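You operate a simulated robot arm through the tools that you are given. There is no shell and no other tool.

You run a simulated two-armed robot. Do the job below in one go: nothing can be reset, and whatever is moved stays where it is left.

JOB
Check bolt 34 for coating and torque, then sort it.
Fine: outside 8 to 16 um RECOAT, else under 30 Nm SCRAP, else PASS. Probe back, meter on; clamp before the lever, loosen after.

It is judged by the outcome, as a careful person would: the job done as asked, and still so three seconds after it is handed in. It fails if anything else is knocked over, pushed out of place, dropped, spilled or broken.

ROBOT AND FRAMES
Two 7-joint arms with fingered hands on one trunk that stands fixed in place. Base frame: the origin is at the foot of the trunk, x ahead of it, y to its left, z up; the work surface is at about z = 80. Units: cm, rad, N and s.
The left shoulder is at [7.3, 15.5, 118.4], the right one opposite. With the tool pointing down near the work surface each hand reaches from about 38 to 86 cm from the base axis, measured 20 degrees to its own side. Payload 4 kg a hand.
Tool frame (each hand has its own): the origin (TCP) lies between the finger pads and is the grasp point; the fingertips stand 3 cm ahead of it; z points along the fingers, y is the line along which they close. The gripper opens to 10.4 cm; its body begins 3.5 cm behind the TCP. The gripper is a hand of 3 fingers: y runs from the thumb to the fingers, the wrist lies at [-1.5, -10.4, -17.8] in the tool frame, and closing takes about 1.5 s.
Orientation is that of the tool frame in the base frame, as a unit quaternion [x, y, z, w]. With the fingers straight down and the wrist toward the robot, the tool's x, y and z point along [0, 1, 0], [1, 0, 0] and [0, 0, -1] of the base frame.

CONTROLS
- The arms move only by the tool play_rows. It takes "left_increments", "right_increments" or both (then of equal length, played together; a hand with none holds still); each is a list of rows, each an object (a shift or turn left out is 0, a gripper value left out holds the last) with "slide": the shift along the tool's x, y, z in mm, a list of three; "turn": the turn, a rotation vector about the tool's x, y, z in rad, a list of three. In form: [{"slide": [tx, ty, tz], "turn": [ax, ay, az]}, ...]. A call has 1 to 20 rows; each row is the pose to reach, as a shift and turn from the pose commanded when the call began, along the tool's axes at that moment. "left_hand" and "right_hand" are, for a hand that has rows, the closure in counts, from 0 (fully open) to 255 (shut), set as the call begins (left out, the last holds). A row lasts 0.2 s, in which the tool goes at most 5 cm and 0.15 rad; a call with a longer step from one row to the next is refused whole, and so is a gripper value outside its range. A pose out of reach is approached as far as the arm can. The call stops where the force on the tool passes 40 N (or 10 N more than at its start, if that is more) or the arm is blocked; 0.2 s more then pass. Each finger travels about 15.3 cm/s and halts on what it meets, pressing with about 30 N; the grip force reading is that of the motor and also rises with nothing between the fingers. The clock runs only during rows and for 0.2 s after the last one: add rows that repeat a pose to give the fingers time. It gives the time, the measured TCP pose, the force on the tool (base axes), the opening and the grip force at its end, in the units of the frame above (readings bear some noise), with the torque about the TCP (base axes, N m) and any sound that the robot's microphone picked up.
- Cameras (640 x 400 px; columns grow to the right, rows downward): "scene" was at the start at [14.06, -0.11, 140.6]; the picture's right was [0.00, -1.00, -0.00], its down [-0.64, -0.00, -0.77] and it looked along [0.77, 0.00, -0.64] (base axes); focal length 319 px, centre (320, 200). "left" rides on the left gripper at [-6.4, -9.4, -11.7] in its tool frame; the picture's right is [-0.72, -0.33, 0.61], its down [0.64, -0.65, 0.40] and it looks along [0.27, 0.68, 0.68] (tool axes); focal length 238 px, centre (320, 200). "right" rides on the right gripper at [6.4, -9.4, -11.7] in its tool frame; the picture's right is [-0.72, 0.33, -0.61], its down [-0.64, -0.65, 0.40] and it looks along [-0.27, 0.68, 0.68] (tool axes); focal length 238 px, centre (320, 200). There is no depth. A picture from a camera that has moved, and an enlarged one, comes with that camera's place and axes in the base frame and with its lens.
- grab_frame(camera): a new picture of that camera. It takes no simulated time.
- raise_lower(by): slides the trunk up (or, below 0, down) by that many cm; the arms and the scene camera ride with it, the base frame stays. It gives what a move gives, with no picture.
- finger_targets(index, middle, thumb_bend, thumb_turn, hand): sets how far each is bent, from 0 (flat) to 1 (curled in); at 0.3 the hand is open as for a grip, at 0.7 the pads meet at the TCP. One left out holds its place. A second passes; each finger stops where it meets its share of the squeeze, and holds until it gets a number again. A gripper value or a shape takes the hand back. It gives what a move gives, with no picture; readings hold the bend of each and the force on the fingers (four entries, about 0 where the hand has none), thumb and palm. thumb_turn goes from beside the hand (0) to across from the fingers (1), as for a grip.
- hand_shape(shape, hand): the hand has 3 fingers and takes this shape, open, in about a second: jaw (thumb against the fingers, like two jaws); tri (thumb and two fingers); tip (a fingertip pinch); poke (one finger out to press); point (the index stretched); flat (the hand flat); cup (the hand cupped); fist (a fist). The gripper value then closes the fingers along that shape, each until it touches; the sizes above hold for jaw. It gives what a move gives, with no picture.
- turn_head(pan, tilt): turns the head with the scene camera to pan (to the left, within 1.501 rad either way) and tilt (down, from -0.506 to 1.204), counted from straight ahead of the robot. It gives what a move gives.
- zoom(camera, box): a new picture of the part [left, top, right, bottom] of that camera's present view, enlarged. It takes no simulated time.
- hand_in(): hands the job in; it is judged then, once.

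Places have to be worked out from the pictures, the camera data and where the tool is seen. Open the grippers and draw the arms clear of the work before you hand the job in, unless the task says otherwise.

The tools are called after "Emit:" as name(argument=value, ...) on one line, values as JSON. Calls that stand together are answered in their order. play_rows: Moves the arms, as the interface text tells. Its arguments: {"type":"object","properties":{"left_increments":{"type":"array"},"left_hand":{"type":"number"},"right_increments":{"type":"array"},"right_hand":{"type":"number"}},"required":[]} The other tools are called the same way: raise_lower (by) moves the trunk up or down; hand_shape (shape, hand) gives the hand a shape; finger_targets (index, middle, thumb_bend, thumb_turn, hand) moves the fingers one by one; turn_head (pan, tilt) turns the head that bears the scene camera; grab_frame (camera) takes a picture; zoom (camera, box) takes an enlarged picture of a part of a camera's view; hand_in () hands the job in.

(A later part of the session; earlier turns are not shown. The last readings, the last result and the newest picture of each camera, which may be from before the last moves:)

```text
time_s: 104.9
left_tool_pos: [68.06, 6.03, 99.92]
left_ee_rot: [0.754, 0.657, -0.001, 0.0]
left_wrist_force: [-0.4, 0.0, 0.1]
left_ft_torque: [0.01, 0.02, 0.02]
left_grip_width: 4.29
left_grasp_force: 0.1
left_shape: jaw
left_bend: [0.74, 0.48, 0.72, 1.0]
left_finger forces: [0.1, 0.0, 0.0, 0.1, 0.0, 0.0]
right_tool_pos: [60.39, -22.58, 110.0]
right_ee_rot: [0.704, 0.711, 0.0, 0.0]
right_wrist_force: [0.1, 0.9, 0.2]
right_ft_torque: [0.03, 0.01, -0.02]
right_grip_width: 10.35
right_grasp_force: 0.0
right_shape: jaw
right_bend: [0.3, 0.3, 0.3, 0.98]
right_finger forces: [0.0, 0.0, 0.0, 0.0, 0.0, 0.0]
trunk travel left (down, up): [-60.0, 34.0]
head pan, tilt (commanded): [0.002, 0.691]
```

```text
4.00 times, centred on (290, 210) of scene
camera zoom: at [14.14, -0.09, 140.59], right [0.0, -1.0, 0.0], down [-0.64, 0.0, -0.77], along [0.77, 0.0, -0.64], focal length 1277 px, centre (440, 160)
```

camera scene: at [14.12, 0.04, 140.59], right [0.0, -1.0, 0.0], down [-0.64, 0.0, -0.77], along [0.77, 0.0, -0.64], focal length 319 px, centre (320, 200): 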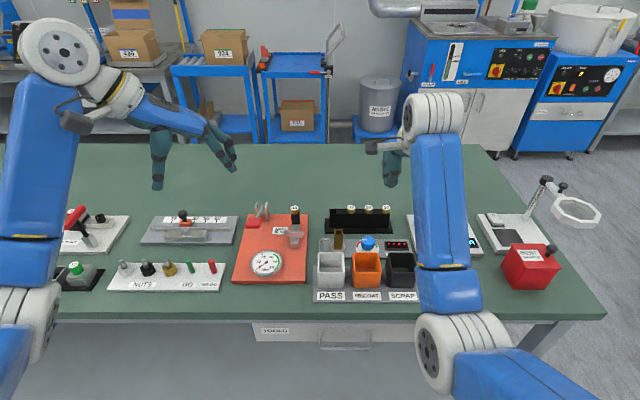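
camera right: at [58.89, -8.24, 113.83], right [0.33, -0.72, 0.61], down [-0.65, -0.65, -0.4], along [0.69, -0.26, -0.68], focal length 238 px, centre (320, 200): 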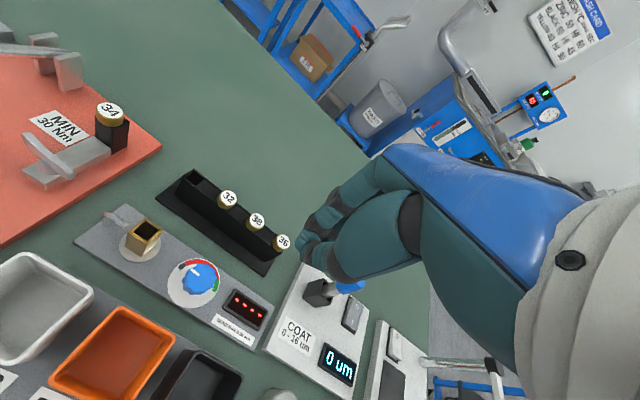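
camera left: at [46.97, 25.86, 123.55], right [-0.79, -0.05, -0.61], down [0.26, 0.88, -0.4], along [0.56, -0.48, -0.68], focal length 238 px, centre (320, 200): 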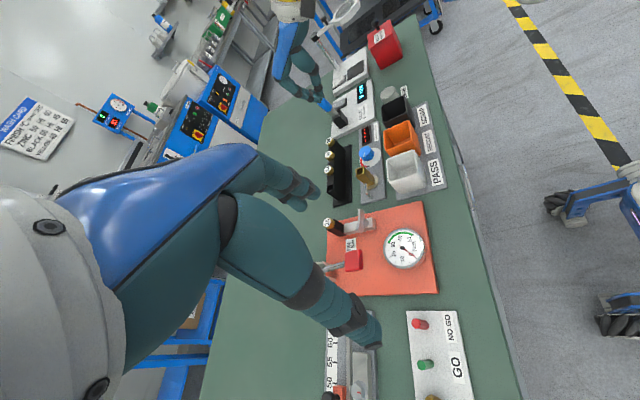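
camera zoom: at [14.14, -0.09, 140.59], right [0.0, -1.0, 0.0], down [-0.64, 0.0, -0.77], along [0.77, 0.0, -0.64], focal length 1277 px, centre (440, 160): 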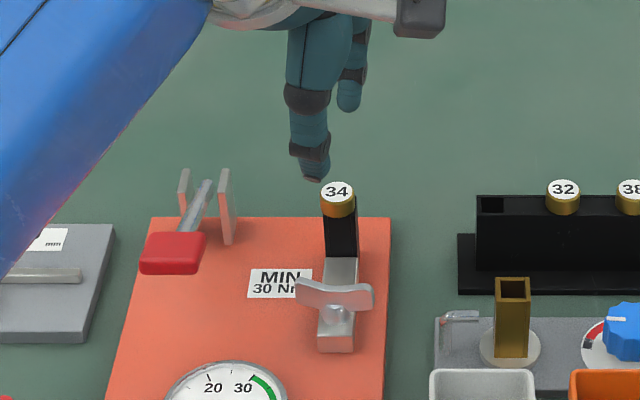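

Wing measured at ~79°, centre (67.8, 6.2), almost exactly under the hand. Lowering with a 3.3 cm opening.

Emit:
play_rows(left_increments=[{"slide": [1, -2, 30]}, {"slide": [1, -2, 60]}, {"slide": [1, -2, 85]}, {"slide": [1, -2, 100]}, {"slide": [1, -2, 100]}], left_hand=175)

Emit:
zoom(camera="left", box=[250, 170, 410, 310])

Emit:
zoom(camera="right", box=[0, 20, 120, 140])

```text
time_s: 106.1
left_tool_pos: [67.83, 6.13, 89.91]
left_ee_rot: [0.755, 0.656, 0.0, 0.0]
left_wrist_force: [-0.3, -0.4, 0.8]
left_ft_torque: [0.04, -0.02, 0.01]
left_grip_width: 3.29
left_grasp_force: 0.0
left_shape: jaw
left_bend: [0.74, 0.53, 0.73, 1.0]
left_finger forces: [0.1, 0.0, 0.0, 0.0, 0.1, 0.0]
right_tool_pos: [60.44, -22.71, 110.01]
right_ee_rot: [0.704, 0.71, 0.0, 0.0]
right_wrist_force: [-0.8, 0.0, -0.1]
right_ft_torque: [-0.04, -0.03, 0.01]
right_grip_width: 10.37
right_grasp_force: 0.0
right_shape: jaw
right_bend: [0.3, 0.3, 0.3, 0.98]
right_finger forces: [0.0, 0.0, 0.0, 0.1, 0.0, 0.0]
trunk travel left (down, up): [-60.0, 34.0]
head pan, tilt (commanded): [0.002, 0.691]
```

```text
2.86 times, centred on (330, 240) of left
camera zoom: at [57.74, 1.06, 101.51], right [-0.42, -0.67, -0.61], down [-0.56, 0.73, -0.4], along [0.71, 0.17, -0.68], focal length 681 px, centre (291, 86)
```

zoom: 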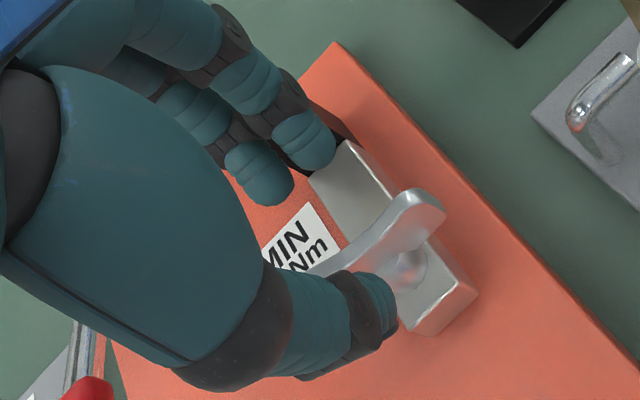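

```text
3.33 times, centred on (60, 80) of right
camera zoom: at [50.99, -16.34, 121.81], right [0.33, -0.72, 0.61], down [-0.65, -0.65, -0.4], along [0.69, -0.26, -0.68], focal length 794 px, centre (1187, 600)
```

zoom: 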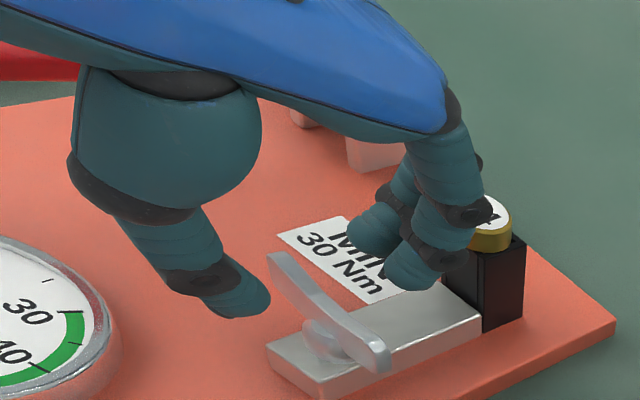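

The fingertips are centred on the plate, but with this opening the finger joints would come close to the bolt head. I'll narrow to ~2.2 cm before lowering the last 2 cm.

Emit:
play_rows(left_increments=[{"slide": [0, 0, 0]}, {"slide": [0, 0, 0]}, {"slide": [-1, 0, 5]}, {"slide": [-2, 0, 10]}, {"slide": [-2, 0, 15]}, {"slide": [-2, 0, 20]}, {"slide": [-2, 0, 20]}], left_hand=202)

Emit:
zoom(camera="left", box=[250, 170, 410, 310])

Emit:
zoom(camera="right", box=[0, 20, 120, 140])

```text
time_s: 107.7
left_tool_pos: [67.93, 6.05, 87.91]
left_ee_rot: [0.755, 0.656, 0.0, -0.001]
left_wrist_force: [0.1, 0.2, 0.5]
left_ft_torque: [0.0, 0.02, 0.02]
left_grip_width: 2.17
left_grasp_force: 0.0
left_shape: jaw
left_bend: [0.73, 0.58, 0.74, 1.0]
left_finger forces: [0.1, 0.0, 0.0, 0.0, 0.1, 0.0]
right_tool_pos: [60.43, -22.79, 110.05]
right_ee_rot: [0.703, 0.711, 0.0, -0.001]
right_wrist_force: [-0.2, -0.4, -0.6]
right_ft_torque: [-0.01, 0.01, 0.02]
right_grip_width: 10.32
right_grasp_force: 0.0
right_shape: jaw
right_bend: [0.3, 0.3, 0.3, 0.98]
right_finger forces: [0.1, 0.0, 0.0, 0.1, 0.0, 0.0]
trunk travel left (down, up): [-60.0, 34.0]
head pan, tilt (commanded): [0.002, 0.691]
```

```text
2.86 times, centred on (330, 240) of left
camera zoom: at [57.72, 0.92, 99.58], right [-0.42, -0.67, -0.61], down [-0.56, 0.73, -0.4], along [0.71, 0.17, -0.68], focal length 681 px, centre (291, 86)
```

zoom: 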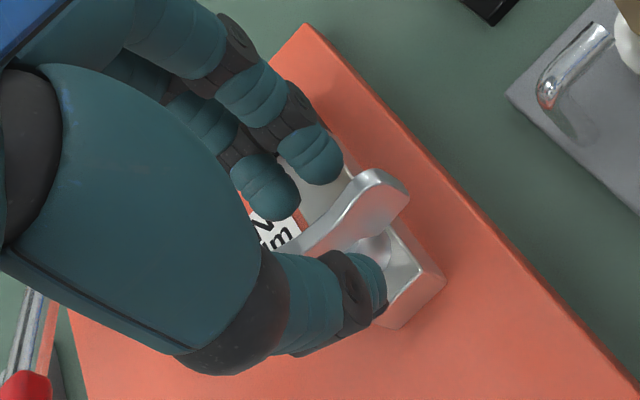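

```text
3.33 times, centred on (60, 80) of right
camera zoom: at [50.99, -16.34, 121.82], right [0.33, -0.72, 0.61], down [-0.65, -0.65, -0.4], along [0.69, -0.26, -0.68], focal length 794 px, centre (1187, 600)
```

zoom: 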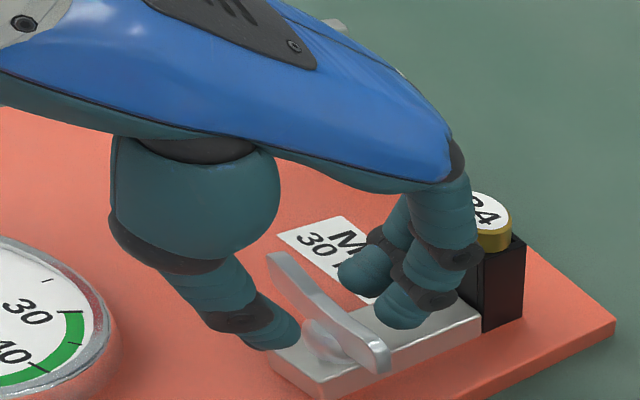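

No contact with the bolt. Closing on the wing.

Emit:
play_rows(left_increments=[{"slide": [0, 0, 2]}, {"slide": [0, 0, 2]}, {"slide": [0, 0, 2]}, {"slide": [0, 0, 2]}, {"slide": [0, 0, 2]}], left_hand=255)

Emit:
play_rows(left_increments=[{"turn": [0, 0, 0.1]}, {"turn": [0, 0, 0.2]}, {"turn": [0, 0, 0.3]}, {"turn": [0, 0, 0.4]}, {"turn": [0, 0, 0.4]}])

Emit:
zoom(camera="left", box=[250, 170, 410, 310])

Emit:
zoom(camera="right", box=[0, 20, 120, 140])

```text
time_s: 108.9
left_tool_pos: [67.87, 6.12, 87.83]
left_ee_rot: [0.755, 0.656, 0.002, 0.0]
left_wrist_force: [1.3, 0.0, 2.5]
left_ft_torque: [0.0, -0.05, -0.01]
left_grip_width: 0.1
left_grasp_force: 29.7
left_shape: jaw
left_bend: [0.72, 0.67, 0.67, 1.0]
left_finger forces: [17.5, 9.9, 0.1, 0.0, 27.2, 0.0]
right_tool_pos: [60.41, -22.68, 110.18]
right_ee_rot: [0.703, 0.711, 0.0, 0.0]
right_wrist_force: [0.4, 0.8, -0.6]
right_ft_torque: [-0.02, -0.02, -0.01]
right_grip_width: 10.37
right_grasp_force: 0.2
right_shape: jaw
right_bend: [0.3, 0.3, 0.3, 0.98]
right_finger forces: [0.0, 0.1, 0.1, 0.1, 0.0, 0.0]
trunk travel left (down, up): [-60.0, 34.0]
head pan, tilt (commanded): [0.002, 0.691]
```

```text
time_s: 110.1
left_tool_pos: [67.88, 6.1, 87.87]
left_ee_rot: [0.87, 0.492, 0.0, 0.0]
left_wrist_force: [-1.3, 3.9, 2.2]
left_ft_torque: [0.05, -0.01, 0.11]
left_grip_width: 0.05
left_grasp_force: 29.9
left_shape: jaw
left_bend: [0.72, 0.71, 0.67, 1.0]
left_finger forces: [20.8, 7.3, 0.0, 0.1, 30.0, 0.0]
right_tool_pos: [60.46, -22.64, 110.03]
right_ee_rot: [0.703, 0.711, 0.001, -0.001]
right_wrist_force: [1.1, 0.3, 0.1]
right_ft_torque: [-0.03, -0.01, 0.01]
right_grip_width: 10.34
right_grasp_force: 0.1
right_shape: jaw
right_bend: [0.3, 0.3, 0.3, 0.98]
right_finger forces: [0.1, 0.0, 0.0, 0.0, 0.0, 0.0]
trunk travel left (down, up): [-60.0, 34.0]
head pan, tilt (commanded): [0.002, 0.691]
```

```text
2.86 times, centred on (330, 240) of left
camera zoom: at [56.56, 5.45, 99.44], right [-0.65, -0.45, -0.61], down [-0.23, 0.89, -0.4], along [0.72, -0.12, -0.68], focal length 681 px, centre (291, 86)
```

zoom: 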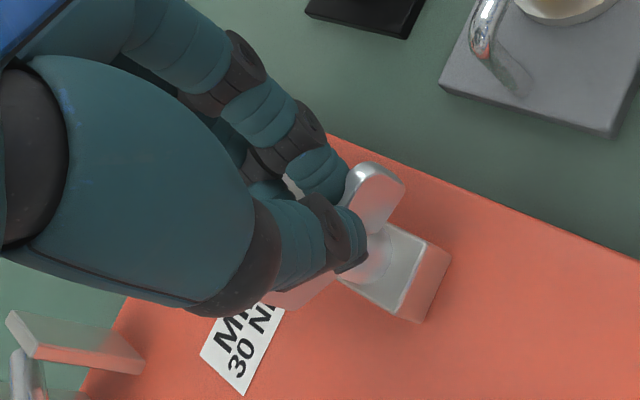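

```text
3.33 times, centred on (60, 80) of right
camera zoom: at [50.95, -16.23, 121.85], right [0.33, -0.72, 0.61], down [-0.65, -0.65, -0.4], along [0.69, -0.26, -0.68], focal length 794 px, centre (1187, 600)
```

zoom: 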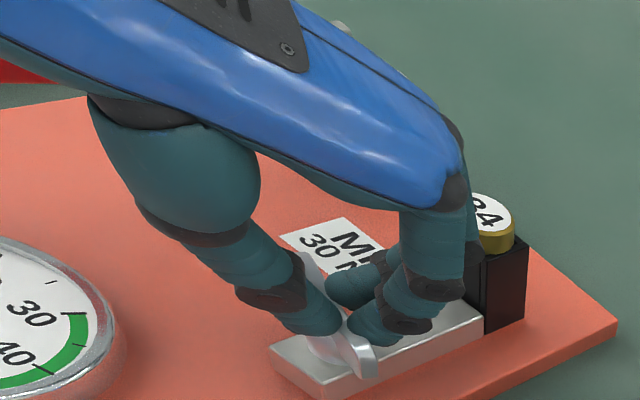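

The wing now lags the hand (11° vs 23°) with torque rising to 0.11 N·m — the same angle where force spiked before. I'll push 0.15 rad more to confirm it is at its clockwise stop.

Emit:
play_rows(left_increments=[{"turn": [0, 0, 0.08]}, {"turn": [0, 0, 0.15]}, {"turn": [0, 0, 0.15]}])

Emit:
zoom(camera="left", box=[250, 170, 410, 310])

Emit:
zoom(camera="right", box=[0, 20, 120, 140])

```text
time_s: 110.9
left_tool_pos: [67.9, 6.18, 87.98]
left_ee_rot: [0.904, 0.427, 0.0, 0.0]
left_wrist_force: [2.2, 5.2, -0.3]
left_ft_torque: [0.04, -0.06, 0.15]
left_grip_width: 0.05
left_grasp_force: 30.1
left_shape: jaw
left_bend: [0.71, 0.71, 0.67, 1.0]
left_finger forces: [23.5, 5.5, 0.1, 0.0, 27.9, 0.0]
right_tool_pos: [60.45, -22.61, 110.11]
right_ee_rot: [0.703, 0.711, 0.0, 0.0]
right_wrist_force: [0.1, -0.3, 0.5]
right_ft_torque: [-0.01, 0.02, -0.03]
right_grip_width: 10.38
right_grasp_force: 0.2
right_shape: jaw
right_bend: [0.3, 0.3, 0.3, 0.98]
right_finger forces: [0.0, 0.0, 0.0, 0.0, 0.0, 0.0]
trunk travel left (down, up): [-60.0, 34.0]
head pan, tilt (commanded): [0.002, 0.691]
```

```text
2.86 times, centred on (330, 240) of left
camera zoom: at [56.64, 7.2, 99.46], right [-0.71, -0.35, -0.61], down [-0.1, 0.91, -0.4], along [0.7, -0.23, -0.68], focal length 681 px, centre (291, 86)
```

zoom: 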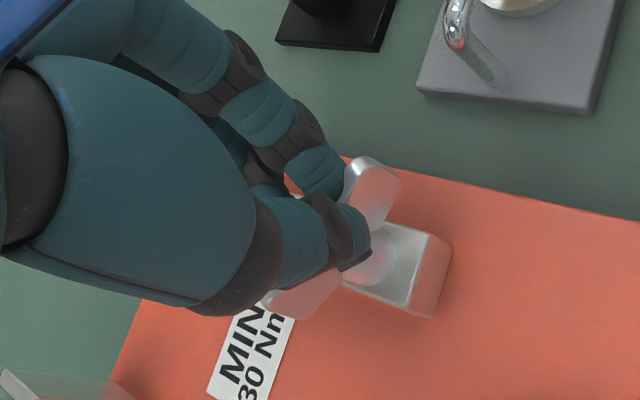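

```text
3.33 times, centred on (60, 80) of right
camera zoom: at [51.04, -16.17, 121.82], right [0.33, -0.72, 0.61], down [-0.65, -0.65, -0.4], along [0.69, -0.26, -0.68], focal length 794 px, centre (1187, 600)
```

zoom: 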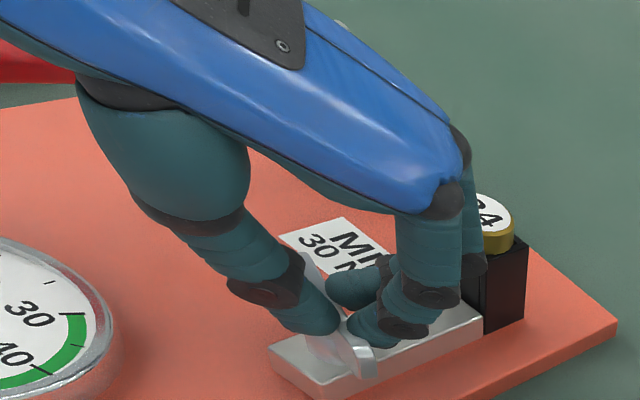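

Torque rose to 0.15 N·m and the wing did not move: it is at its clockwise stop, i.e. clamped (~168° in all). I'll relax the twist, open slightly and lift off.

Emit:
play_rows(left_increments=[{"turn": [0, 0, -0.1]}, {"turn": [0, 0, -0.2]}, {"turn": [0, 0, -0.28]}, {"turn": [0, 0, -0.28]}])

Emit:
play_rows(left_increments=[{"slide": [0, 0, 0]}, {"slide": [0, 0, 0]}, {"slide": [0, 0, 0]}, {"slide": [0, 0, -20]}, {"slide": [0, 0, -50]}, {"slide": [0, 0, -80]}, {"slide": [0, 0, -110]}, {"slide": [0, 0, -110]}], left_hand=190)

Emit:
zoom(camera="left", box=[270, 190, 430, 330])

Emit:
zoom(camera="right", box=[0, 20, 140, 160])

Emit:
zoom(camera="scene", box=[240, 190, 330, 280])

```text
time_s: 111.9
left_tool_pos: [67.85, 6.07, 87.78]
left_ee_rot: [0.836, 0.548, -0.001, 0.001]
left_wrist_force: [-1.2, 3.0, -0.9]
left_ft_torque: [0.01, 0.06, -0.04]
left_grip_width: 0.06
left_grasp_force: 29.8
left_shape: jaw
left_bend: [0.72, 0.68, 0.67, 1.0]
left_finger forces: [17.0, 10.2, 0.1, 0.0, 29.4, 0.1]
right_tool_pos: [60.4, -22.63, 110.05]
right_ee_rot: [0.704, 0.71, 0.0, 0.0]
right_wrist_force: [-0.1, -0.2, 0.0]
right_ft_torque: [-0.03, 0.0, -0.01]
right_grip_width: 10.37
right_grasp_force: 0.1
right_shape: jaw
right_bend: [0.3, 0.3, 0.3, 0.98]
right_finger forces: [0.0, 0.1, 0.0, 0.0, 0.0, 0.1]
trunk travel left (down, up): [-60.0, 34.0]
head pan, tilt (commanded): [0.002, 0.691]
```

```text
time_s: 113.7
left_tool_pos: [67.67, 6.2, 99.17]
left_ee_rot: [0.836, 0.548, 0.0, 0.0]
left_wrist_force: [0.7, 0.6, -1.1]
left_ft_torque: [0.01, -0.04, -0.03]
left_grip_width: 2.6
left_grasp_force: 0.0
left_shape: jaw
left_bend: [0.74, 0.56, 0.74, 1.0]
left_finger forces: [0.0, 0.0, 0.0, 0.1, 0.0, 0.0]
right_tool_pos: [60.49, -22.61, 110.09]
right_ee_rot: [0.703, 0.711, 0.0, 0.0]
right_wrist_force: [0.6, -0.2, 0.5]
right_ft_torque: [0.01, -0.01, -0.05]
right_grip_width: 10.35
right_grasp_force: 0.0
right_shape: jaw
right_bend: [0.3, 0.3, 0.3, 0.98]
right_finger forces: [0.0, 0.0, 0.0, 0.0, 0.1, 0.1]
trunk travel left (down, up): [-60.0, 34.0]
head pan, tilt (commanded): [0.002, 0.691]
```

```text
2.86 times, centred on (350, 260) of left
camera zoom: at [56.63, 3.99, 110.74], right [-0.59, -0.53, -0.61], down [-0.34, 0.85, -0.4], along [0.73, -0.03, -0.68], focal length 681 px, centre (234, 29)
```

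zoom: 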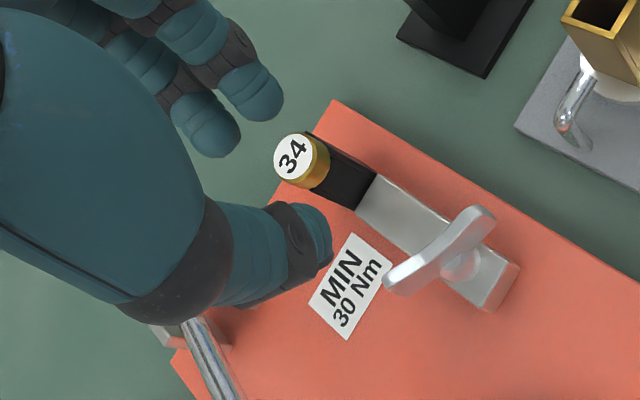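

```text
2.86 times, centred on (70, 90) of right
camera zoom: at [51.0, -16.33, 121.81], right [0.33, -0.72, 0.61], down [-0.65, -0.65, -0.4], along [0.69, -0.26, -0.68], focal length 681 px, centre (1034, 514)
```

zoom: 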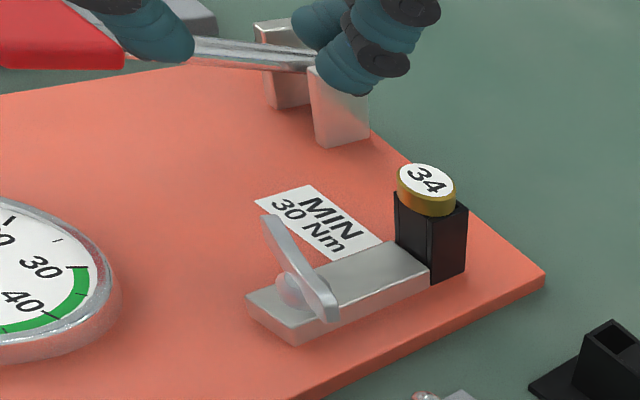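

```text
4.44 times, centred on (285, 235) of scene
camera zoom: at [14.13, -0.13, 140.59], right [0.0, -1.0, 0.0], down [-0.64, 0.0, -0.77], along [0.77, 0.0, -0.64], focal length 1419 px, centre (476, 44)
```

zoom: 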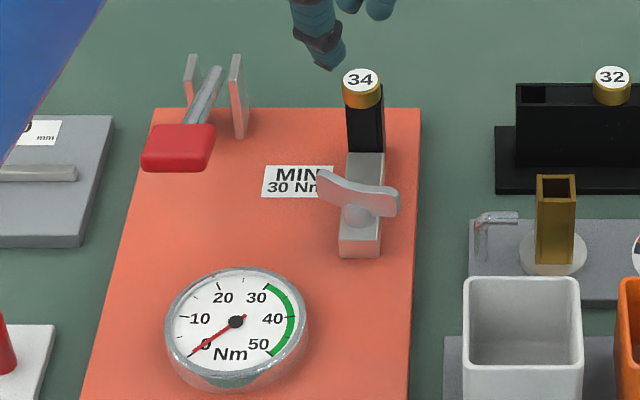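

The clamp is set and bolt 34 is seated. Next the red lever: its handle is about x 66.5–69, y 13.7–17, top z≈88, hinged at the clevis near (77, 15). I'll bring the left hand (fingers closed) above the handle and verify.

Emit:
play_rows(left_increments=[{"slide": [20, -8, 0]}, {"slide": [42, -17, 0]}, {"slide": [64, -26, 5]}, {"slide": [85, -35, 10]}, {"slide": [85, -35, 10]}, {"slide": [85, -35, 10]}], left_hand=255)

Emit:
grab_frame(camera="left")

Emit:
zoom(camera="scene", box=[220, 150, 320, 280])

Emit:
grab_frame(camera="right")

```text
time_s: 115.1
left_tool_pos: [68.06, 15.15, 97.86]
left_ee_rot: [0.836, 0.549, 0.0, 0.0]
left_wrist_force: [0.1, -0.2, -0.6]
left_ft_torque: [0.0, 0.02, 0.01]
left_grip_width: 0.0
left_grasp_force: 30.2
left_shape: jaw
left_bend: [0.7, 0.7, 0.46, 1.0]
left_finger forces: [0.0, 0.0, 0.0, 0.0, 0.0, 0.0]
right_tool_pos: [60.37, -22.71, 110.18]
right_ee_rot: [0.703, 0.711, -0.001, 0.0]
right_wrist_force: [0.4, -0.6, -0.1]
right_ft_torque: [-0.01, -0.03, 0.01]
right_grip_width: 10.33
right_grasp_force: 0.0
right_shape: jaw
right_bend: [0.3, 0.3, 0.3, 0.98]
right_finger forces: [0.1, 0.0, 0.1, 0.0, 0.1, 0.0]
trunk travel left (down, up): [-60.0, 34.0]
head pan, tilt (commanded): [0.002, 0.691]
```

```text
taken
camera left: at [56.89, 13.04, 109.5], right [-0.59, -0.53, -0.61], down [-0.34, 0.85, -0.4], along [0.73, -0.03, -0.68], focal length 238 px, centre (320, 200)
```

left: 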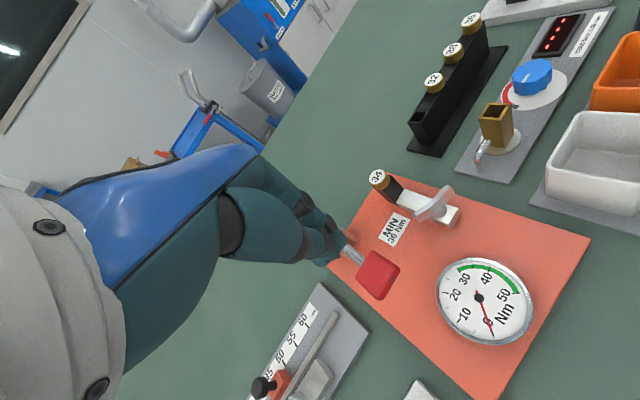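

```text
3.08 times, centred on (270, 215) of scene
camera zoom: at [14.13, -0.12, 140.59], right [0.0, -1.0, 0.0], down [-0.64, 0.0, -0.77], along [0.77, 0.0, -0.64], focal length 983 px, centre (474, 154)
```

zoom: 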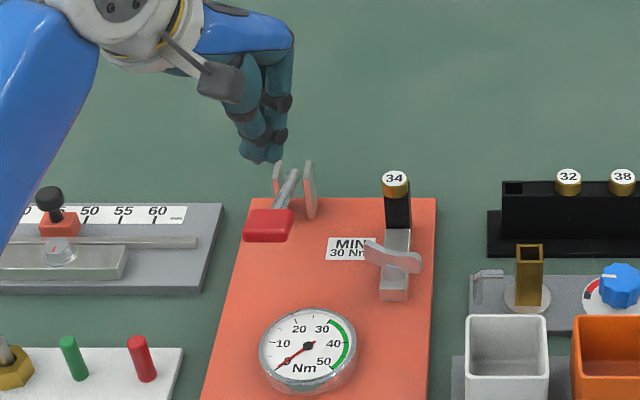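

```text
taken
camera right: at [51.0, -16.32, 121.81], right [0.33, -0.72, 0.61], down [-0.65, -0.65, -0.4], along [0.69, -0.26, -0.68], focal length 238 px, centre (320, 200)
```

right: 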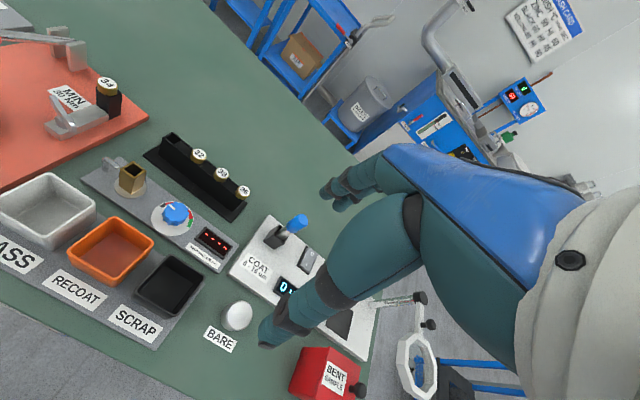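

Both the head and left cameras see the dial. Zooming on the handle to place the press point.

Emit:
zoom(camera="left", box=[310, 215, 430, 315])

Emit:
zoom(camera="scene", box=[285, 190, 320, 235])

Emit:
zoom(camera="scene", box=[240, 190, 290, 240])

```text
4.00 times, centred on (370, 265) of left
camera zoom: at [56.89, 13.04, 109.5], right [-0.59, -0.53, -0.61], down [-0.34, 0.85, -0.4], along [0.73, -0.03, -0.68], focal length 953 px, centre (120, -60)
```

zoom: 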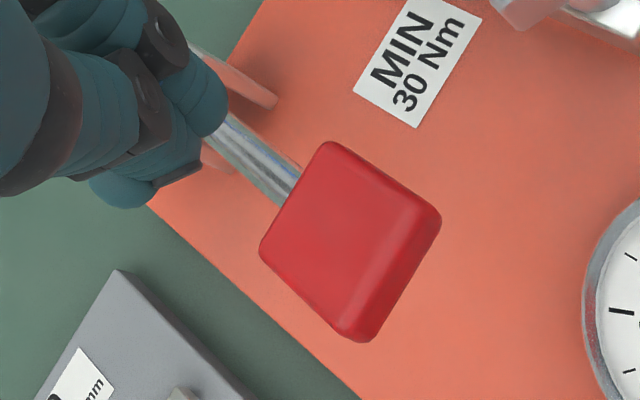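

```text
8.89 times, centred on (302, 212) of scene
camera zoom: at [14.13, -0.12, 140.59], right [0.0, -1.0, 0.0], down [-0.64, 0.0, -0.77], along [0.77, 0.0, -0.64], focal length 2838 px, centre (476, 89)
```

zoom: 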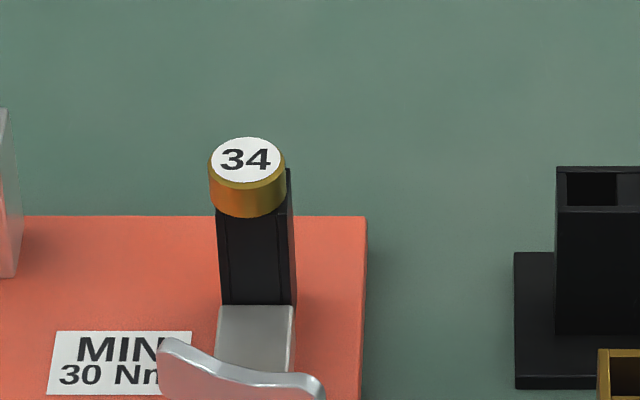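

```text
8.00 times, centred on (265, 215) of scene
camera zoom: at [14.13, -0.12, 140.59], right [0.0, -1.0, 0.0], down [-0.64, 0.0, -0.77], along [0.77, 0.0, -0.64], focal length 2555 px, centre (760, 80)
```

zoom: 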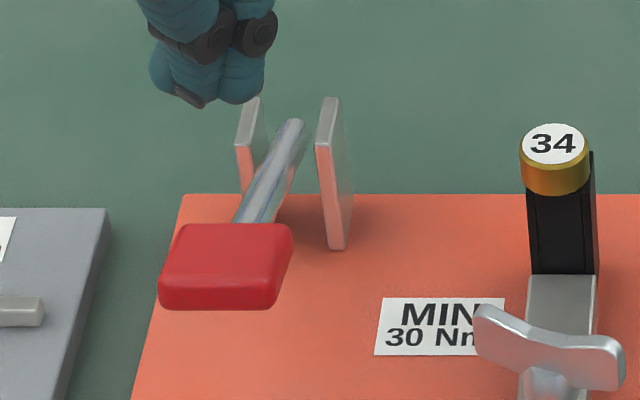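

Handle top centre is around (67.1, 15.3) at z≈89.8. Shifting over it and lowering to just above contact.

Emit:
play_rows(left_increments=[{"slide": [-2.3, -7.7, 10]}, {"slide": [-2.3, -7.7, 25]}, {"slide": [-2.3, -7.7, 38]}, {"slide": [-2.3, -7.7, 38]}])

Emit:
zoom(camera="left", box=[290, 190, 410, 300])

Emit:
zoom(camera="scene", box=[230, 170, 310, 290])

```text
time_s: 116.1
left_tool_pos: [67.02, 15.44, 94.07]
left_ee_rot: [0.836, 0.548, 0.0, -0.001]
left_wrist_force: [0.0, 0.3, -0.5]
left_ft_torque: [-0.04, 0.02, 0.0]
left_grip_width: 0.01
left_grasp_force: 29.7
left_shape: jaw
left_bend: [0.7, 0.7, 0.46, 1.0]
left_finger forces: [0.0, 0.1, 0.1, 0.0, 0.0, 0.0]
right_tool_pos: [60.4, -22.68, 110.09]
right_ee_rot: [0.704, 0.71, 0.0, 0.0]
right_wrist_force: [-0.1, 0.2, -0.1]
right_ft_torque: [0.0, 0.0, -0.03]
right_grip_width: 10.35
right_grasp_force: 0.0
right_shape: jaw
right_bend: [0.3, 0.3, 0.3, 0.98]
right_finger forces: [0.0, 0.0, 0.0, 0.0, 0.0, 0.1]
trunk travel left (down, up): [-60.0, 34.0]
head pan, tilt (commanded): [0.002, 0.691]
```

```text
3.64 times, centred on (350, 245) of left
camera zoom: at [56.02, 13.29, 105.68], right [-0.59, -0.53, -0.61], down [-0.34, 0.85, -0.4], along [0.73, -0.03, -0.68], focal length 867 px, centre (211, 36)
```

zoom: 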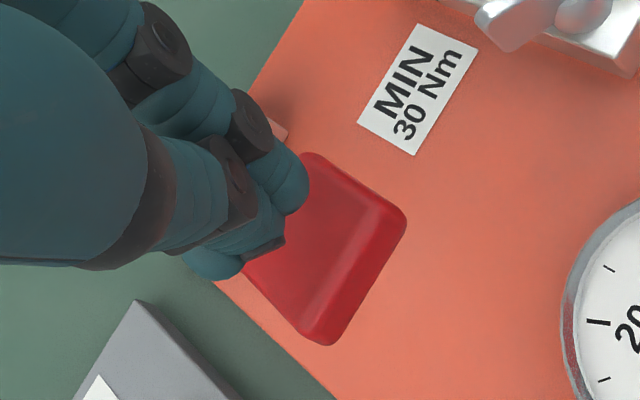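

```text
3.33 times, centred on (270, 230) of scene
camera zoom: at [14.1, -0.08, 140.6], right [0.0, -1.0, 0.0], down [-0.64, 0.0, -0.77], along [0.77, 0.0, -0.64], focal length 1064 px, centre (487, 100)
```

zoom: 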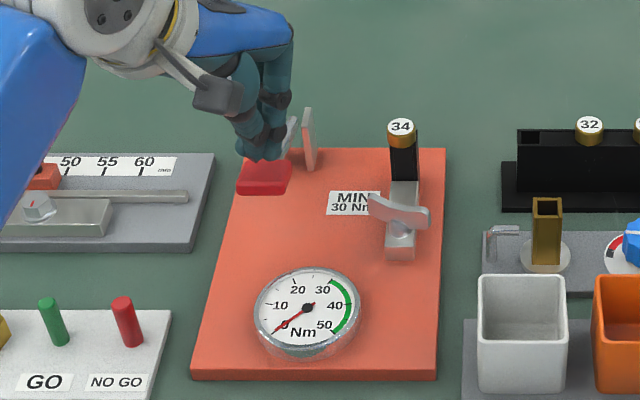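

Fingertips are over the handle and the dial reads 0. Pressing down slowly in small steps.

Emit:
play_rows(left_increments=[{"slide": [0, 0, 4]}, {"slide": [0, 0, 8]}, {"slide": [0, 0, 12]}, {"slide": [0, 0, 16]}, {"slide": [0, 0, 16]}])

Emit:
zoom(camera="scene", box=[230, 170, 310, 290])

```text
time_s: 117.3
left_tool_pos: [67.17, 15.34, 92.39]
left_ee_rot: [0.836, 0.548, 0.0, 0.0]
left_wrist_force: [-0.6, 0.3, 2.1]
left_ft_torque: [0.0, 0.02, 0.02]
left_grip_width: 0.03
left_grasp_force: 30.4
left_shape: jaw
left_bend: [0.7, 0.7, 0.46, 1.0]
left_finger forces: [0.0, 0.0, 0.0, 0.0, 0.0, 0.0]
right_tool_pos: [60.4, -22.74, 110.08]
right_ee_rot: [0.703, 0.711, 0.0, 0.0]
right_wrist_force: [0.2, 0.0, 0.4]
right_ft_torque: [-0.04, -0.01, 0.01]
right_grip_width: 10.38
right_grasp_force: 0.1
right_shape: jaw
right_bend: [0.3, 0.3, 0.3, 0.98]
right_finger forces: [0.1, 0.1, 0.0, 0.0, 0.1, 0.0]
trunk travel left (down, up): [-60.0, 34.0]
head pan, tilt (commanded): [0.002, 0.691]
```

```text
3.33 times, centred on (270, 230) of scene
camera zoom: at [14.08, -0.09, 140.6], right [0.0, -1.0, 0.0], down [-0.64, 0.0, -0.77], along [0.77, 0.0, -0.64], focal length 1064 px, centre (487, 100)
```

zoom: 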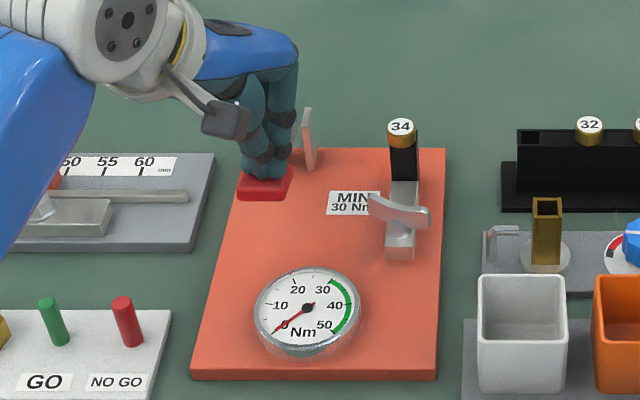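

Contact with the handle (≈2–3 N). Continuing to press down in steps and watching the dial.

Emit:
play_rows(left_increments=[{"slide": [0, 0, 3]}, {"slide": [0, 0, 6]}, {"slide": [0, 0, 9]}, {"slide": [0, 0, 12]}, {"slide": [0, 0, 12]}])

Emit:
zoom(camera="scene", box=[230, 170, 310, 290])

Emit:
zoom(camera="left", box=[290, 190, 410, 300])

```text
time_s: 118.5
left_tool_pos: [67.15, 15.4, 91.27]
left_ee_rot: [0.837, 0.548, 0.0, 0.0]
left_wrist_force: [-0.7, 0.0, 2.8]
left_ft_torque: [0.03, 0.02, -0.01]
left_grip_width: 0.01
left_grasp_force: 30.1
left_shape: jaw
left_bend: [0.7, 0.7, 0.46, 1.0]
left_finger forces: [0.0, 0.0, 0.0, 0.0, 0.1, 0.1]
right_tool_pos: [60.3, -22.6, 110.01]
right_ee_rot: [0.703, 0.711, -0.001, 0.0]
right_wrist_force: [-0.3, -0.1, 1.4]
right_ft_torque: [0.0, 0.01, 0.01]
right_grip_width: 10.39
right_grasp_force: 0.1
right_shape: jaw
right_bend: [0.3, 0.3, 0.3, 0.98]
right_finger forces: [0.0, 0.0, 0.0, 0.0, 0.1, 0.0]
trunk travel left (down, up): [-60.0, 34.0]
head pan, tilt (commanded): [0.002, 0.691]
```

```text
3.33 times, centred on (270, 230) of scene
camera zoom: at [14.05, -0.08, 140.6], right [0.0, -1.0, 0.0], down [-0.64, 0.0, -0.77], along [0.77, 0.0, -0.64], focal length 1064 px, centre (487, 100)
```

zoom: 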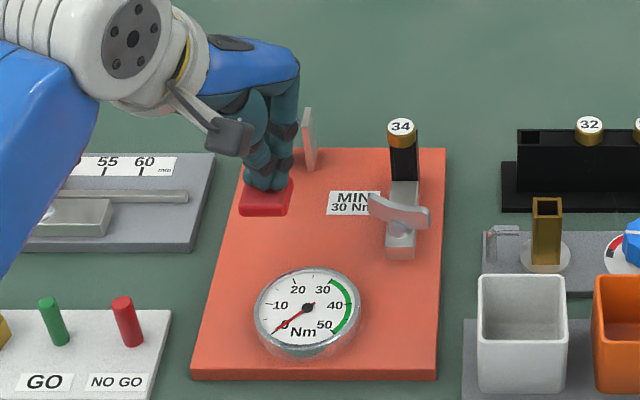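

```text
3.64 times, centred on (350, 245) of left
camera zoom: at [56.04, 13.19, 102.86], right [-0.59, -0.53, -0.61], down [-0.34, 0.85, -0.4], along [0.73, -0.03, -0.68], focal length 867 px, centre (211, 36)
```

zoom: 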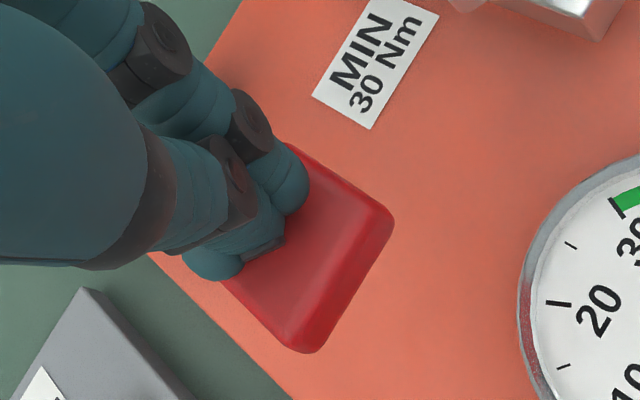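

The lever is moving down at low force; the dial has not yet moved. Pressing further.

Emit:
play_rows(left_increments=[{"slide": [0, 0, 3]}, {"slide": [0, 0, 6]}, {"slide": [0, 0, 9]}, {"slide": [0, 0, 12]}, {"slide": [0, 0, 15]}, {"slide": [0, 0, 15]}])

Emit:
zoom(camera="scene", box=[230, 170, 310, 290])

Emit:
zoom(camera="left", box=[290, 190, 450, 330])

```text
time_s: 119.9
left_tool_pos: [67.14, 15.4, 89.79]
left_ee_rot: [0.836, 0.548, 0.0, 0.0]
left_wrist_force: [-1.4, -0.1, 3.1]
left_ft_torque: [-0.01, -0.01, 0.0]
left_grip_width: 0.0
left_grasp_force: 29.9
left_shape: jaw
left_bend: [0.7, 0.7, 0.46, 1.0]
left_finger forces: [0.0, 0.0, 0.0, 0.1, 0.0, 0.0]
right_tool_pos: [60.36, -22.7, 110.05]
right_ee_rot: [0.703, 0.711, 0.001, 0.0]
right_wrist_force: [0.7, 0.6, -0.3]
right_ft_torque: [-0.03, -0.04, 0.01]
right_grip_width: 10.37
right_grasp_force: 0.1
right_shape: jaw
right_bend: [0.3, 0.3, 0.3, 0.98]
right_finger forces: [0.0, 0.1, 0.0, 0.1, 0.0, 0.0]
trunk travel left (down, up): [-60.0, 34.0]
head pan, tilt (commanded): [0.002, 0.691]
```

```text
3.33 times, centred on (270, 230) of scene
camera zoom: at [14.01, -0.11, 140.61], right [0.0, -1.0, 0.0], down [-0.64, 0.0, -0.77], along [0.77, 0.0, -0.64], focal length 1064 px, centre (487, 100)
```

zoom: 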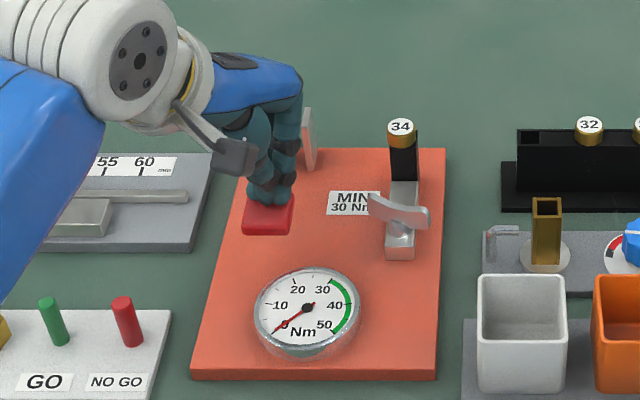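

```text
2.86 times, centred on (370, 260) of left
camera zoom: at [56.08, 13.15, 101.42], right [-0.59, -0.53, -0.61], down [-0.34, 0.85, -0.4], along [0.73, -0.03, -0.68], focal length 681 px, centre (177, 29)
```

zoom: 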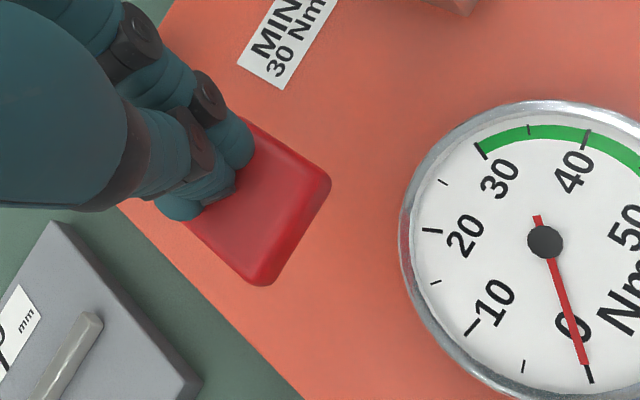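

Needle still at 0 with the lever about half-way down. Pressing on.

Emit:
play_rows(left_increments=[{"slide": [0, 0, 3]}, {"slide": [0, 0, 6]}, {"slide": [0, 0, 9]}, {"slide": [0, 0, 12]}, {"slide": [0, 0, 15]}, {"slide": [0, 0, 15]}])

Emit:
zoom(camera="scene", box=[230, 170, 310, 290])

Emit:
zoom(camera="left", box=[290, 190, 450, 330])

```text
time_s: 121.3
left_tool_pos: [67.31, 15.38, 88.37]
left_ee_rot: [0.836, 0.548, 0.001, 0.001]
left_wrist_force: [-1.2, 0.6, 2.2]
left_ft_torque: [0.0, 0.01, 0.04]
left_grip_width: 0.01
left_grasp_force: 30.1
left_shape: jaw
left_bend: [0.7, 0.7, 0.46, 1.0]
left_finger forces: [0.0, 0.0, 0.0, 0.0, 0.0, 0.1]
right_tool_pos: [60.3, -22.69, 110.08]
right_ee_rot: [0.704, 0.71, 0.0, 0.001]
right_wrist_force: [0.5, -0.5, 0.1]
right_ft_torque: [0.0, 0.01, 0.0]
right_grip_width: 10.37
right_grasp_force: 0.1
right_shape: jaw
right_bend: [0.3, 0.3, 0.3, 0.98]
right_finger forces: [0.1, 0.0, 0.0, 0.0, 0.1, 0.1]
trunk travel left (down, up): [-60.0, 34.0]
head pan, tilt (commanded): [0.002, 0.691]
```

```text
3.33 times, centred on (270, 230) of scene
camera zoom: at [14.0, -0.08, 140.61], right [0.0, -1.0, 0.0], down [-0.64, 0.0, -0.77], along [0.77, 0.0, -0.64], focal length 1064 px, centre (487, 100)
```

zoom: 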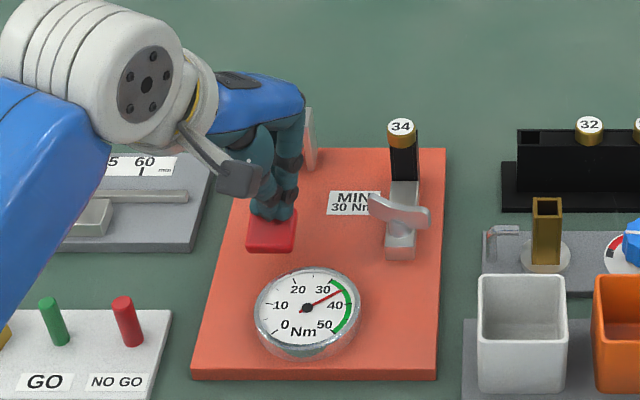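

```text
2.86 times, centred on (370, 260) of left
camera zoom: at [56.07, 13.16, 99.85], right [-0.58, -0.53, -0.61], down [-0.34, 0.85, -0.4], along [0.73, -0.03, -0.68], focal length 681 px, centre (177, 29)
```

zoom: 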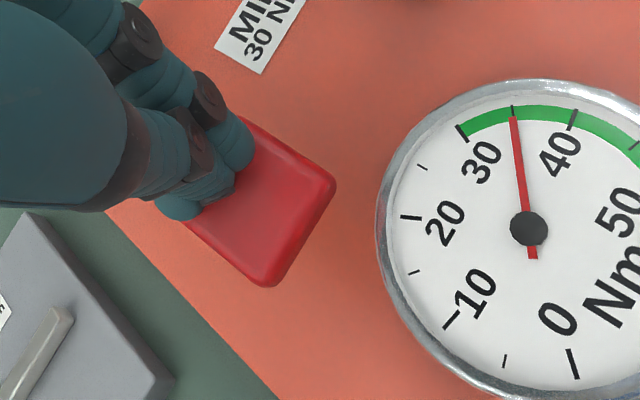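

The needle has jumped up to around 35 Nm. Zooming on the dial for an exact reading.

Emit:
zoom(camera="left", box=[380, 205, 470, 295])

Emit:
zoom(camera="scene", box=[245, 245, 290, 285])

Emit:
play_rows(left_increments=[{"slide": [0, 0, 0]}, {"slide": [0, 0, 0]}, {"slide": [0, 0, 0]}])

Emit:
zoom(camera="left", box=[380, 205, 470, 295])

```text
4.44 times, centred on (425, 250) of left
camera zoom: at [56.07, 13.16, 99.85], right [-0.58, -0.53, -0.61], down [-0.34, 0.85, -0.4], along [0.73, -0.03, -0.68], focal length 1059 px, centre (-147, -22)
```

zoom: 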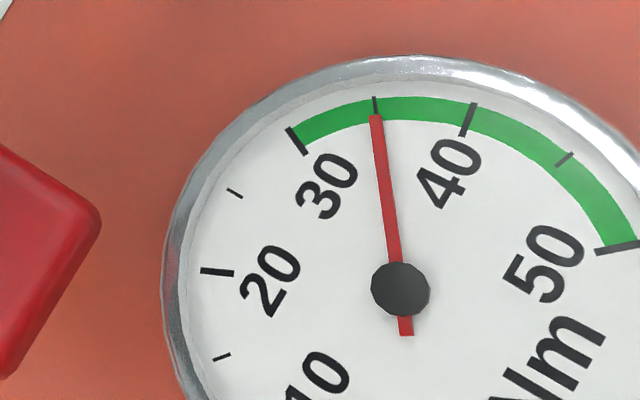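

```text
10.00 times, centred on (268, 265) of scene
camera zoom: at [14.0, -0.08, 140.61], right [0.0, -1.0, 0.0], down [-0.64, 0.0, -0.77], along [0.77, 0.0, -0.64], focal length 3193 px, centre (845, -450)
```

zoom: 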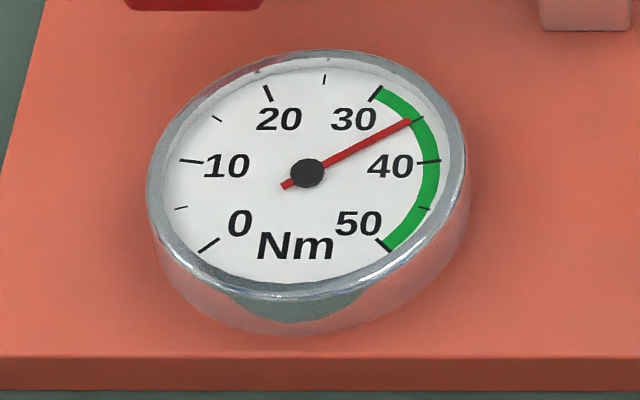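

```text
time_s: 122.1
left_tool_pos: [67.22, 15.28, 88.33]
left_ee_rot: [0.836, 0.548, 0.0, 0.001]
left_wrist_force: [-1.1, 0.5, 2.9]
left_ft_torque: [0.01, -0.02, -0.01]
left_grip_width: 0.0
left_grasp_force: 29.5
left_shape: jaw
left_bend: [0.7, 0.7, 0.46, 1.0]
left_finger forces: [0.1, 0.0, 0.0, 0.0, 0.0, 0.0]
right_tool_pos: [60.37, -22.68, 110.18]
right_ee_rot: [0.704, 0.711, 0.0, 0.0]
right_wrist_force: [-0.7, -0.1, 0.6]
right_ft_torque: [0.04, 0.01, 0.01]
right_grip_width: 10.36
right_grasp_force: 0.1
right_shape: jaw
right_bend: [0.3, 0.3, 0.3, 0.98]
right_finger forces: [0.0, 0.0, 0.0, 0.1, 0.0, 0.0]
trunk travel left (down, up): [-60.0, 34.0]
head pan, tilt (commanded): [0.002, 0.691]
```

```text
4.44 times, centred on (425, 250) of left
camera zoom: at [56.07, 13.16, 99.85], right [-0.59, -0.53, -0.61], down [-0.34, 0.85, -0.4], along [0.73, -0.03, -0.68], focal length 1059 px, centre (-147, -22)
```

zoom: 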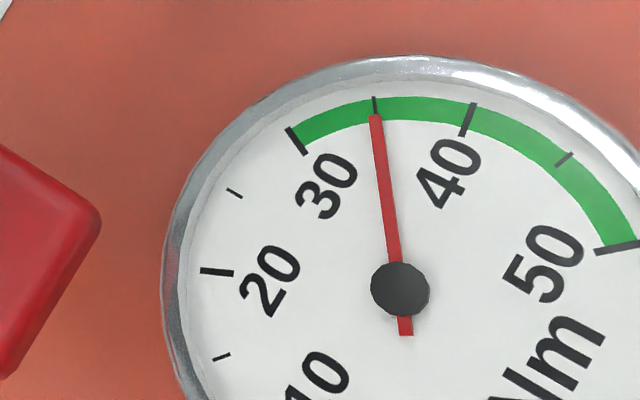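

The needle rests steadily on the 35 mark. I'll press another 5 mm to be sure it's the settled value.

Emit:
play_rows(left_increments=[{"slide": [0, 0, 2]}, {"slide": [0, 0, 4]}, {"slide": [0, 0, 6]}, {"slide": [0, 0, 6]}])

Emit:
zoom(camera="scene", box=[230, 170, 310, 290])

Emit:
zoom(camera="scene", box=[245, 245, 290, 285])

```text
time_s: 123.1
left_tool_pos: [67.2, 15.33, 87.78]
left_ee_rot: [0.836, 0.548, 0.001, 0.0]
left_wrist_force: [0.0, -0.3, 9.2]
left_ft_torque: [-0.03, -0.04, -0.02]
left_grip_width: 0.01
left_grasp_force: 30.1
left_shape: jaw
left_bend: [0.7, 0.7, 0.46, 1.0]
left_finger forces: [0.0, 0.0, 0.1, 0.0, 0.0, 0.0]
right_tool_pos: [60.36, -22.67, 110.05]
right_ee_rot: [0.704, 0.71, 0.0, 0.001]
right_wrist_force: [0.0, 0.5, -0.8]
right_ft_torque: [-0.01, -0.01, -0.03]
right_grip_width: 10.35
right_grasp_force: 0.2
right_shape: jaw
right_bend: [0.3, 0.3, 0.3, 0.98]
right_finger forces: [0.0, 0.0, 0.1, 0.0, 0.0, 0.1]
trunk travel left (down, up): [-60.0, 34.0]
head pan, tilt (commanded): [0.002, 0.691]
```

```text
3.33 times, centred on (270, 230) of scene
camera zoom: at [13.9, -0.14, 140.63], right [0.0, -1.0, 0.0], down [-0.64, 0.0, -0.77], along [0.77, 0.0, -0.64], focal length 1064 px, centre (487, 100)
```

zoom: 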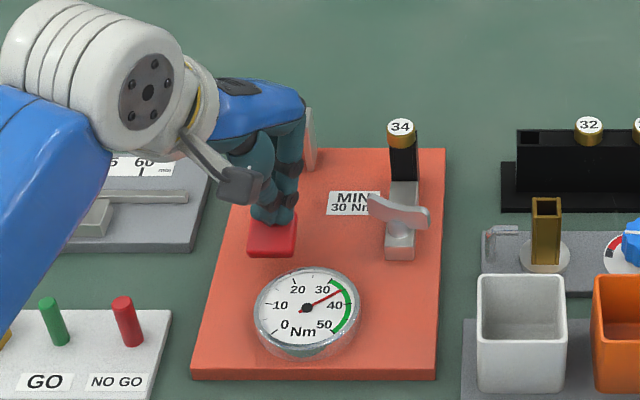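

```text
10.00 times, centred on (268, 265) of scene
camera zoom: at [13.9, -0.14, 140.63], right [0.0, -1.0, 0.0], down [-0.64, 0.0, -0.77], along [0.77, 0.0, -0.64], focal length 3193 px, centre (845, -450)
```

zoom: 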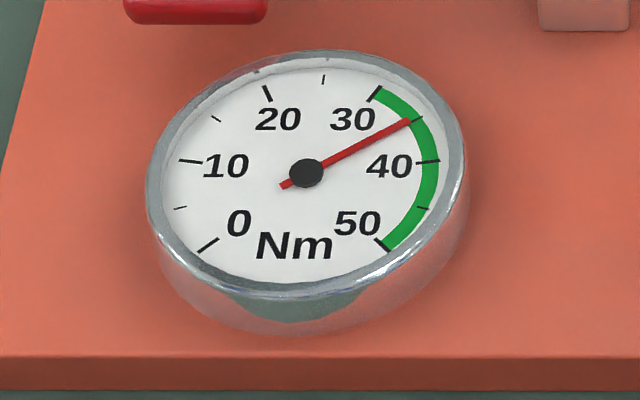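

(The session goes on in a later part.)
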